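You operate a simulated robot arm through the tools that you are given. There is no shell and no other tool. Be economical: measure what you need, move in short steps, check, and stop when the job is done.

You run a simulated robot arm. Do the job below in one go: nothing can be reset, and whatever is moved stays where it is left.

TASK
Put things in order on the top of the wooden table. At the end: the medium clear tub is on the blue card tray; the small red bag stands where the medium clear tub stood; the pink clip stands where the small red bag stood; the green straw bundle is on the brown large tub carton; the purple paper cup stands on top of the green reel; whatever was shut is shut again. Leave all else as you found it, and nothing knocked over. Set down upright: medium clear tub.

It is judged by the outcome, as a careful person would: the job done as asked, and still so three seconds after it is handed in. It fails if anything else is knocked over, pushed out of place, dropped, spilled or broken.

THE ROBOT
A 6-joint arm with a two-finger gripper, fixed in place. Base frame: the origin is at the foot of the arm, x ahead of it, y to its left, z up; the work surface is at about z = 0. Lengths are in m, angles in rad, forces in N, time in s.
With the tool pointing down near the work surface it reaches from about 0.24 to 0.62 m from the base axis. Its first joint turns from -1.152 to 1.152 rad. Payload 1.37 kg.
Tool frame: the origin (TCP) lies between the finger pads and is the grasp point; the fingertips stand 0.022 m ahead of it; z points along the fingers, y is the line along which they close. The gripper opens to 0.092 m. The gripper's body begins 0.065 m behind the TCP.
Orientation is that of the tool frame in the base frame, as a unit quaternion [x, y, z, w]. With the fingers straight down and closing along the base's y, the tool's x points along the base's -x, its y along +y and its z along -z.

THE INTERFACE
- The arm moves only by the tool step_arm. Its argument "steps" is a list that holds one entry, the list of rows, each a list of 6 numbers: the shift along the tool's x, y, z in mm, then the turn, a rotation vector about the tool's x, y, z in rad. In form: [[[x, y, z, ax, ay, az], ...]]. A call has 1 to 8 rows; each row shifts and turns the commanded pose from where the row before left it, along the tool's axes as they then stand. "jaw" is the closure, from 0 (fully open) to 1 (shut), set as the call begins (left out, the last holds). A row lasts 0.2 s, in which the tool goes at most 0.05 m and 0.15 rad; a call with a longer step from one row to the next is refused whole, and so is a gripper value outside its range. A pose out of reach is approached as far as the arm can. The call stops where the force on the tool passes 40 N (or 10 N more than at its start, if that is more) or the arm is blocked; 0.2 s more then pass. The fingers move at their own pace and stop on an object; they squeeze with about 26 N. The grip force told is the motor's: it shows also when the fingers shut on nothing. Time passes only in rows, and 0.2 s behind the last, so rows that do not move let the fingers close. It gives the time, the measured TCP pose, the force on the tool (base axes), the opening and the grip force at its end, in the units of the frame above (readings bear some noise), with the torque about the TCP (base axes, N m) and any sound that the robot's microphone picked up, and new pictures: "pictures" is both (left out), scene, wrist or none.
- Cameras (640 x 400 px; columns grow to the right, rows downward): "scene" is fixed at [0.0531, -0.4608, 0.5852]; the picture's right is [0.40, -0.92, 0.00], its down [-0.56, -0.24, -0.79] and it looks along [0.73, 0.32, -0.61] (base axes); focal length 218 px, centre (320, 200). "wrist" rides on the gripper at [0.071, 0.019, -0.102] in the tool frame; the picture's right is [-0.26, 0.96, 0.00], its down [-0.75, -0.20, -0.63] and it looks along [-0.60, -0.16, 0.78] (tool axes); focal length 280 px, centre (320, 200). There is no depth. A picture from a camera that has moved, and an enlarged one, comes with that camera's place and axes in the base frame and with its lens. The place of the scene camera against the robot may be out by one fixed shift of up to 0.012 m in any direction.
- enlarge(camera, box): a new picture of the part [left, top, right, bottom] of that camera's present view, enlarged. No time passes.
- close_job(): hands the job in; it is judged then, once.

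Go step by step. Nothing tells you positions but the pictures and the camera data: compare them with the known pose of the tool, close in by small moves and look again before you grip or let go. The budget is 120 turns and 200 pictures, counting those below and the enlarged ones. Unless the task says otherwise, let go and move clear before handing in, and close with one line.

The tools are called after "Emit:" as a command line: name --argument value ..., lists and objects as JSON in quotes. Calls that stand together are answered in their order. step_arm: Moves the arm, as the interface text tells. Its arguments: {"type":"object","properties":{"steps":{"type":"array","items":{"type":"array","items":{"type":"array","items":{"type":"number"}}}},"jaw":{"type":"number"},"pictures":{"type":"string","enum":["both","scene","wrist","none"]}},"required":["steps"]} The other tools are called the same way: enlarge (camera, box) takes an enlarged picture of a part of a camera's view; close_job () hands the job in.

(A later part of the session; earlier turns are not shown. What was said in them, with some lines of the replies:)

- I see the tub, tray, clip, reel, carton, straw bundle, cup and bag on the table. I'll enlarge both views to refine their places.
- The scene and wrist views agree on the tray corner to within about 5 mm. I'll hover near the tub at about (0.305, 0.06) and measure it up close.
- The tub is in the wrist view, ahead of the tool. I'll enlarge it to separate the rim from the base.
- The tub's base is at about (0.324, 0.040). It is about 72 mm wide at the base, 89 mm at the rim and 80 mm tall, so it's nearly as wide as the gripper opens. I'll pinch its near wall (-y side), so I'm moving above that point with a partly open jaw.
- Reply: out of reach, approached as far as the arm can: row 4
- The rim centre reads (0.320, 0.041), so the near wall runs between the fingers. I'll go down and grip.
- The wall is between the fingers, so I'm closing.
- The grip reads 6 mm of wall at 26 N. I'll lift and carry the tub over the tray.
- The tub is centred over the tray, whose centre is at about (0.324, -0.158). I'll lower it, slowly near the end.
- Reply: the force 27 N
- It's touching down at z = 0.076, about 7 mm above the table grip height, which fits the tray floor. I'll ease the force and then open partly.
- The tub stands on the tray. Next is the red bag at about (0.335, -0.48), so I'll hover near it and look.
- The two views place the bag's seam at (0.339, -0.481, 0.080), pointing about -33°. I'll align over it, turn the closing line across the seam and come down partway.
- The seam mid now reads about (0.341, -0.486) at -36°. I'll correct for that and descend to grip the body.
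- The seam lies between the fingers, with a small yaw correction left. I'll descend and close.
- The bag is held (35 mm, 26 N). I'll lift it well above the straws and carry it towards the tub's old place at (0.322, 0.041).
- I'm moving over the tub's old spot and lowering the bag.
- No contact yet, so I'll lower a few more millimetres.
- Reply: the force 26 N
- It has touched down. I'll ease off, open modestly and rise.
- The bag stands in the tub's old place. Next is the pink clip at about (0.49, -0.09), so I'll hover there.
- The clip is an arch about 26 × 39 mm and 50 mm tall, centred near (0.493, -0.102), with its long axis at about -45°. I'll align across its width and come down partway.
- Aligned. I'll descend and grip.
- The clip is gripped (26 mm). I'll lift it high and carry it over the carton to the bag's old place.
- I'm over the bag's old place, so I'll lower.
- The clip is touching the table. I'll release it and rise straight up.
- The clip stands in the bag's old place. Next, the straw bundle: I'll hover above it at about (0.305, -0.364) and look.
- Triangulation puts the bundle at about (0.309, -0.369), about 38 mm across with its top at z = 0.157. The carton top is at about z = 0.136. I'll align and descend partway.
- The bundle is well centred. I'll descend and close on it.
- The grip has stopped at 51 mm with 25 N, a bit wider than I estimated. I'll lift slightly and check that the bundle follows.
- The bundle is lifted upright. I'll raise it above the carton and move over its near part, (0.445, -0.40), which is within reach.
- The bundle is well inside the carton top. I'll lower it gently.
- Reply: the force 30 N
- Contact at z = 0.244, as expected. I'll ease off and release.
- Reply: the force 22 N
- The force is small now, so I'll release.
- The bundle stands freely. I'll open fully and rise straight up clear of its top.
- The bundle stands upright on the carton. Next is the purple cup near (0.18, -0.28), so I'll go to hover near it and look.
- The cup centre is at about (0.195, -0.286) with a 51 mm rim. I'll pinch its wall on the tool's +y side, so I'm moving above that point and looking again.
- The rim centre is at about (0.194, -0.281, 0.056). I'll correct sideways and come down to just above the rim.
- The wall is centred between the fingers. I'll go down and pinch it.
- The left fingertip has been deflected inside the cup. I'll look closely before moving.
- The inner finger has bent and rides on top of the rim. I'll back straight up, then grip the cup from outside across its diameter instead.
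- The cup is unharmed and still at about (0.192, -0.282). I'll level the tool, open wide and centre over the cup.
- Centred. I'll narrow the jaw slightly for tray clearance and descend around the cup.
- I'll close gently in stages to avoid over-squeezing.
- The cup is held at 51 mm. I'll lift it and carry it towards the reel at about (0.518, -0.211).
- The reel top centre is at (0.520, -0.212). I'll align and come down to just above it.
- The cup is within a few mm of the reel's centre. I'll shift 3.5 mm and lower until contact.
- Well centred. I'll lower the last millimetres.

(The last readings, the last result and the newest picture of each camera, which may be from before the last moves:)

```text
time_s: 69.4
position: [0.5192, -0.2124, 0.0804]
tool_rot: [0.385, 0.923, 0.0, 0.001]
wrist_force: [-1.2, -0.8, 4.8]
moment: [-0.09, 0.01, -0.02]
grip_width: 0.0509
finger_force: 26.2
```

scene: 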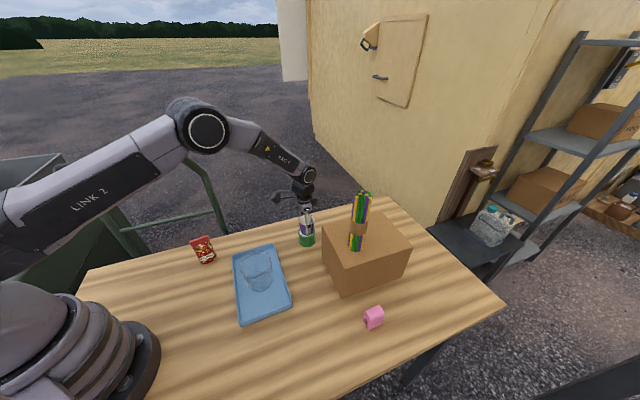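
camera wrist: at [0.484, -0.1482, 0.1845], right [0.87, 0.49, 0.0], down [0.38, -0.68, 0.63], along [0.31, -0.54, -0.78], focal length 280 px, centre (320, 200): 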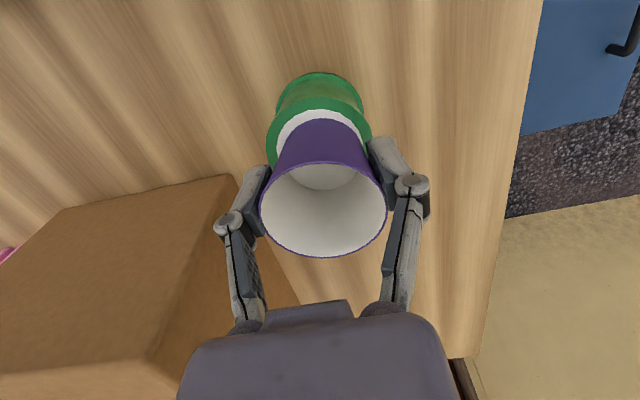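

There's light contact (about 5 N). I'll release.

Emit:
step_arm --steps '[[[0, 0, 0, 0, 0, 0], [0, 0, 0, 0, 0, 0], [0, 0, 0, 0, 0, 0]]]' --jaw 0.25 --pictures "wrist"

Emit:
step_arm --steps '[[[0, 0, -15, 0, 0, 0], [0, 0, -25, 0, 0, 0], [0, 0, -40, 0, 0, 0], [0, 0, -45, 0, 0, 0], [25, 0, -40, 0, 0, 0], [0, 0, 0, 0, 0, 0]]]'

Emit:
enlarge --camera "scene" --box '[180, 180, 420, 340]'

```text
time_s: 70.2
position: [0.5176, -0.2115, 0.0813]
tool_rot: [0.385, 0.923, -0.001, 0.001]
wrist_force: [0.1, 0.2, -0.2]
moment: [0.01, 0.03, -0.03]
grip_width: 0.0689
finger_force: 0.0
camera wrist: at [0.4847, -0.1481, 0.1823], right [0.87, 0.49, 0.0], down [0.38, -0.68, 0.63], along [0.31, -0.54, -0.78], focal length 280 px, centre (320, 200)
```

wrist: 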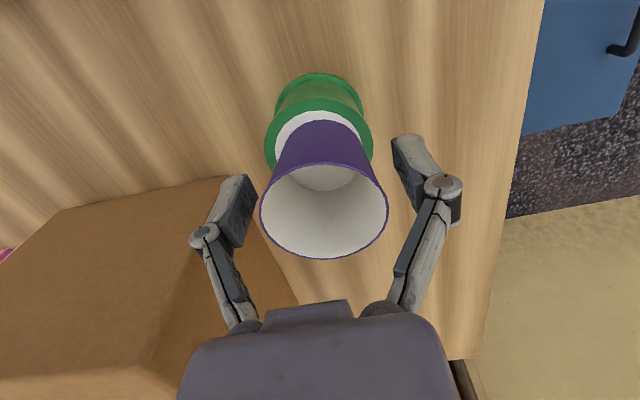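

```text
time_s: 71.6
position: [0.5016, -0.1955, 0.2461]
tool_rot: [0.385, 0.923, 0.0, 0.0]
wrist_force: [0.6, -0.1, 0.1]
moment: [0.04, 0.0, 0.0]
grip_width: 0.0689
finger_force: 0.0
camera wrist: at [0.4678, -0.1302, 0.3481], right [0.87, 0.49, 0.0], down [0.38, -0.68, 0.63], along [0.31, -0.54, -0.78], focal length 280 px, centre (320, 200)
```

scene: 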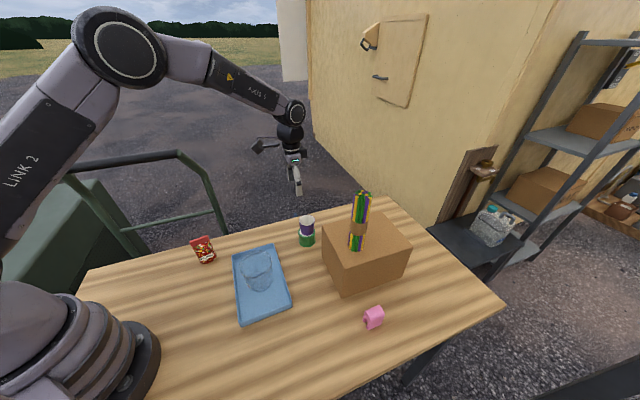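
wrist: 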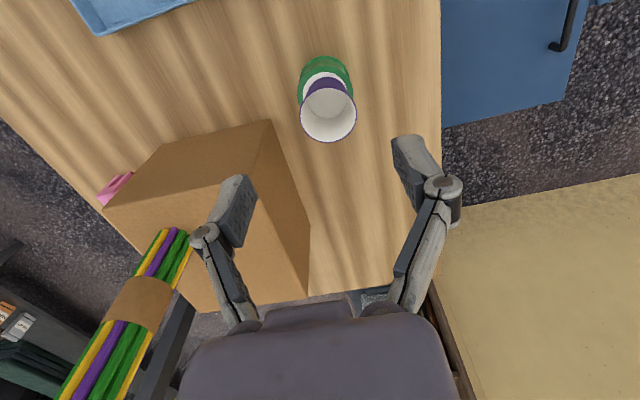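

```text
2.50 times, centred on (300, 260) of scene
camera zoom: at [0.053, -0.4608, 0.5852], right [0.4, -0.92, 0.0], down [-0.56, -0.24, -0.79], along [0.73, 0.32, -0.61], focal length 544 px, centre (370, 50)
```

zoom: 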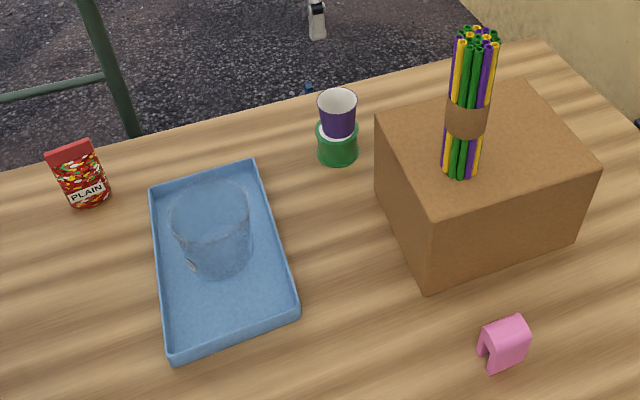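

Everything is standing in its asked place and the arm is clear, so I'm handing in.

Emit:
close_job

```text
The job is handed in.
```

The job is handed in. The last pictures show the clear tub upright on the blue tray, the red bag where the tub stood and the pink clip where the bag stood. They also show the straw bundle upright on the carton and the purple cup on the green reel. I opened nothing, and nothing else looks moved or knocked over.
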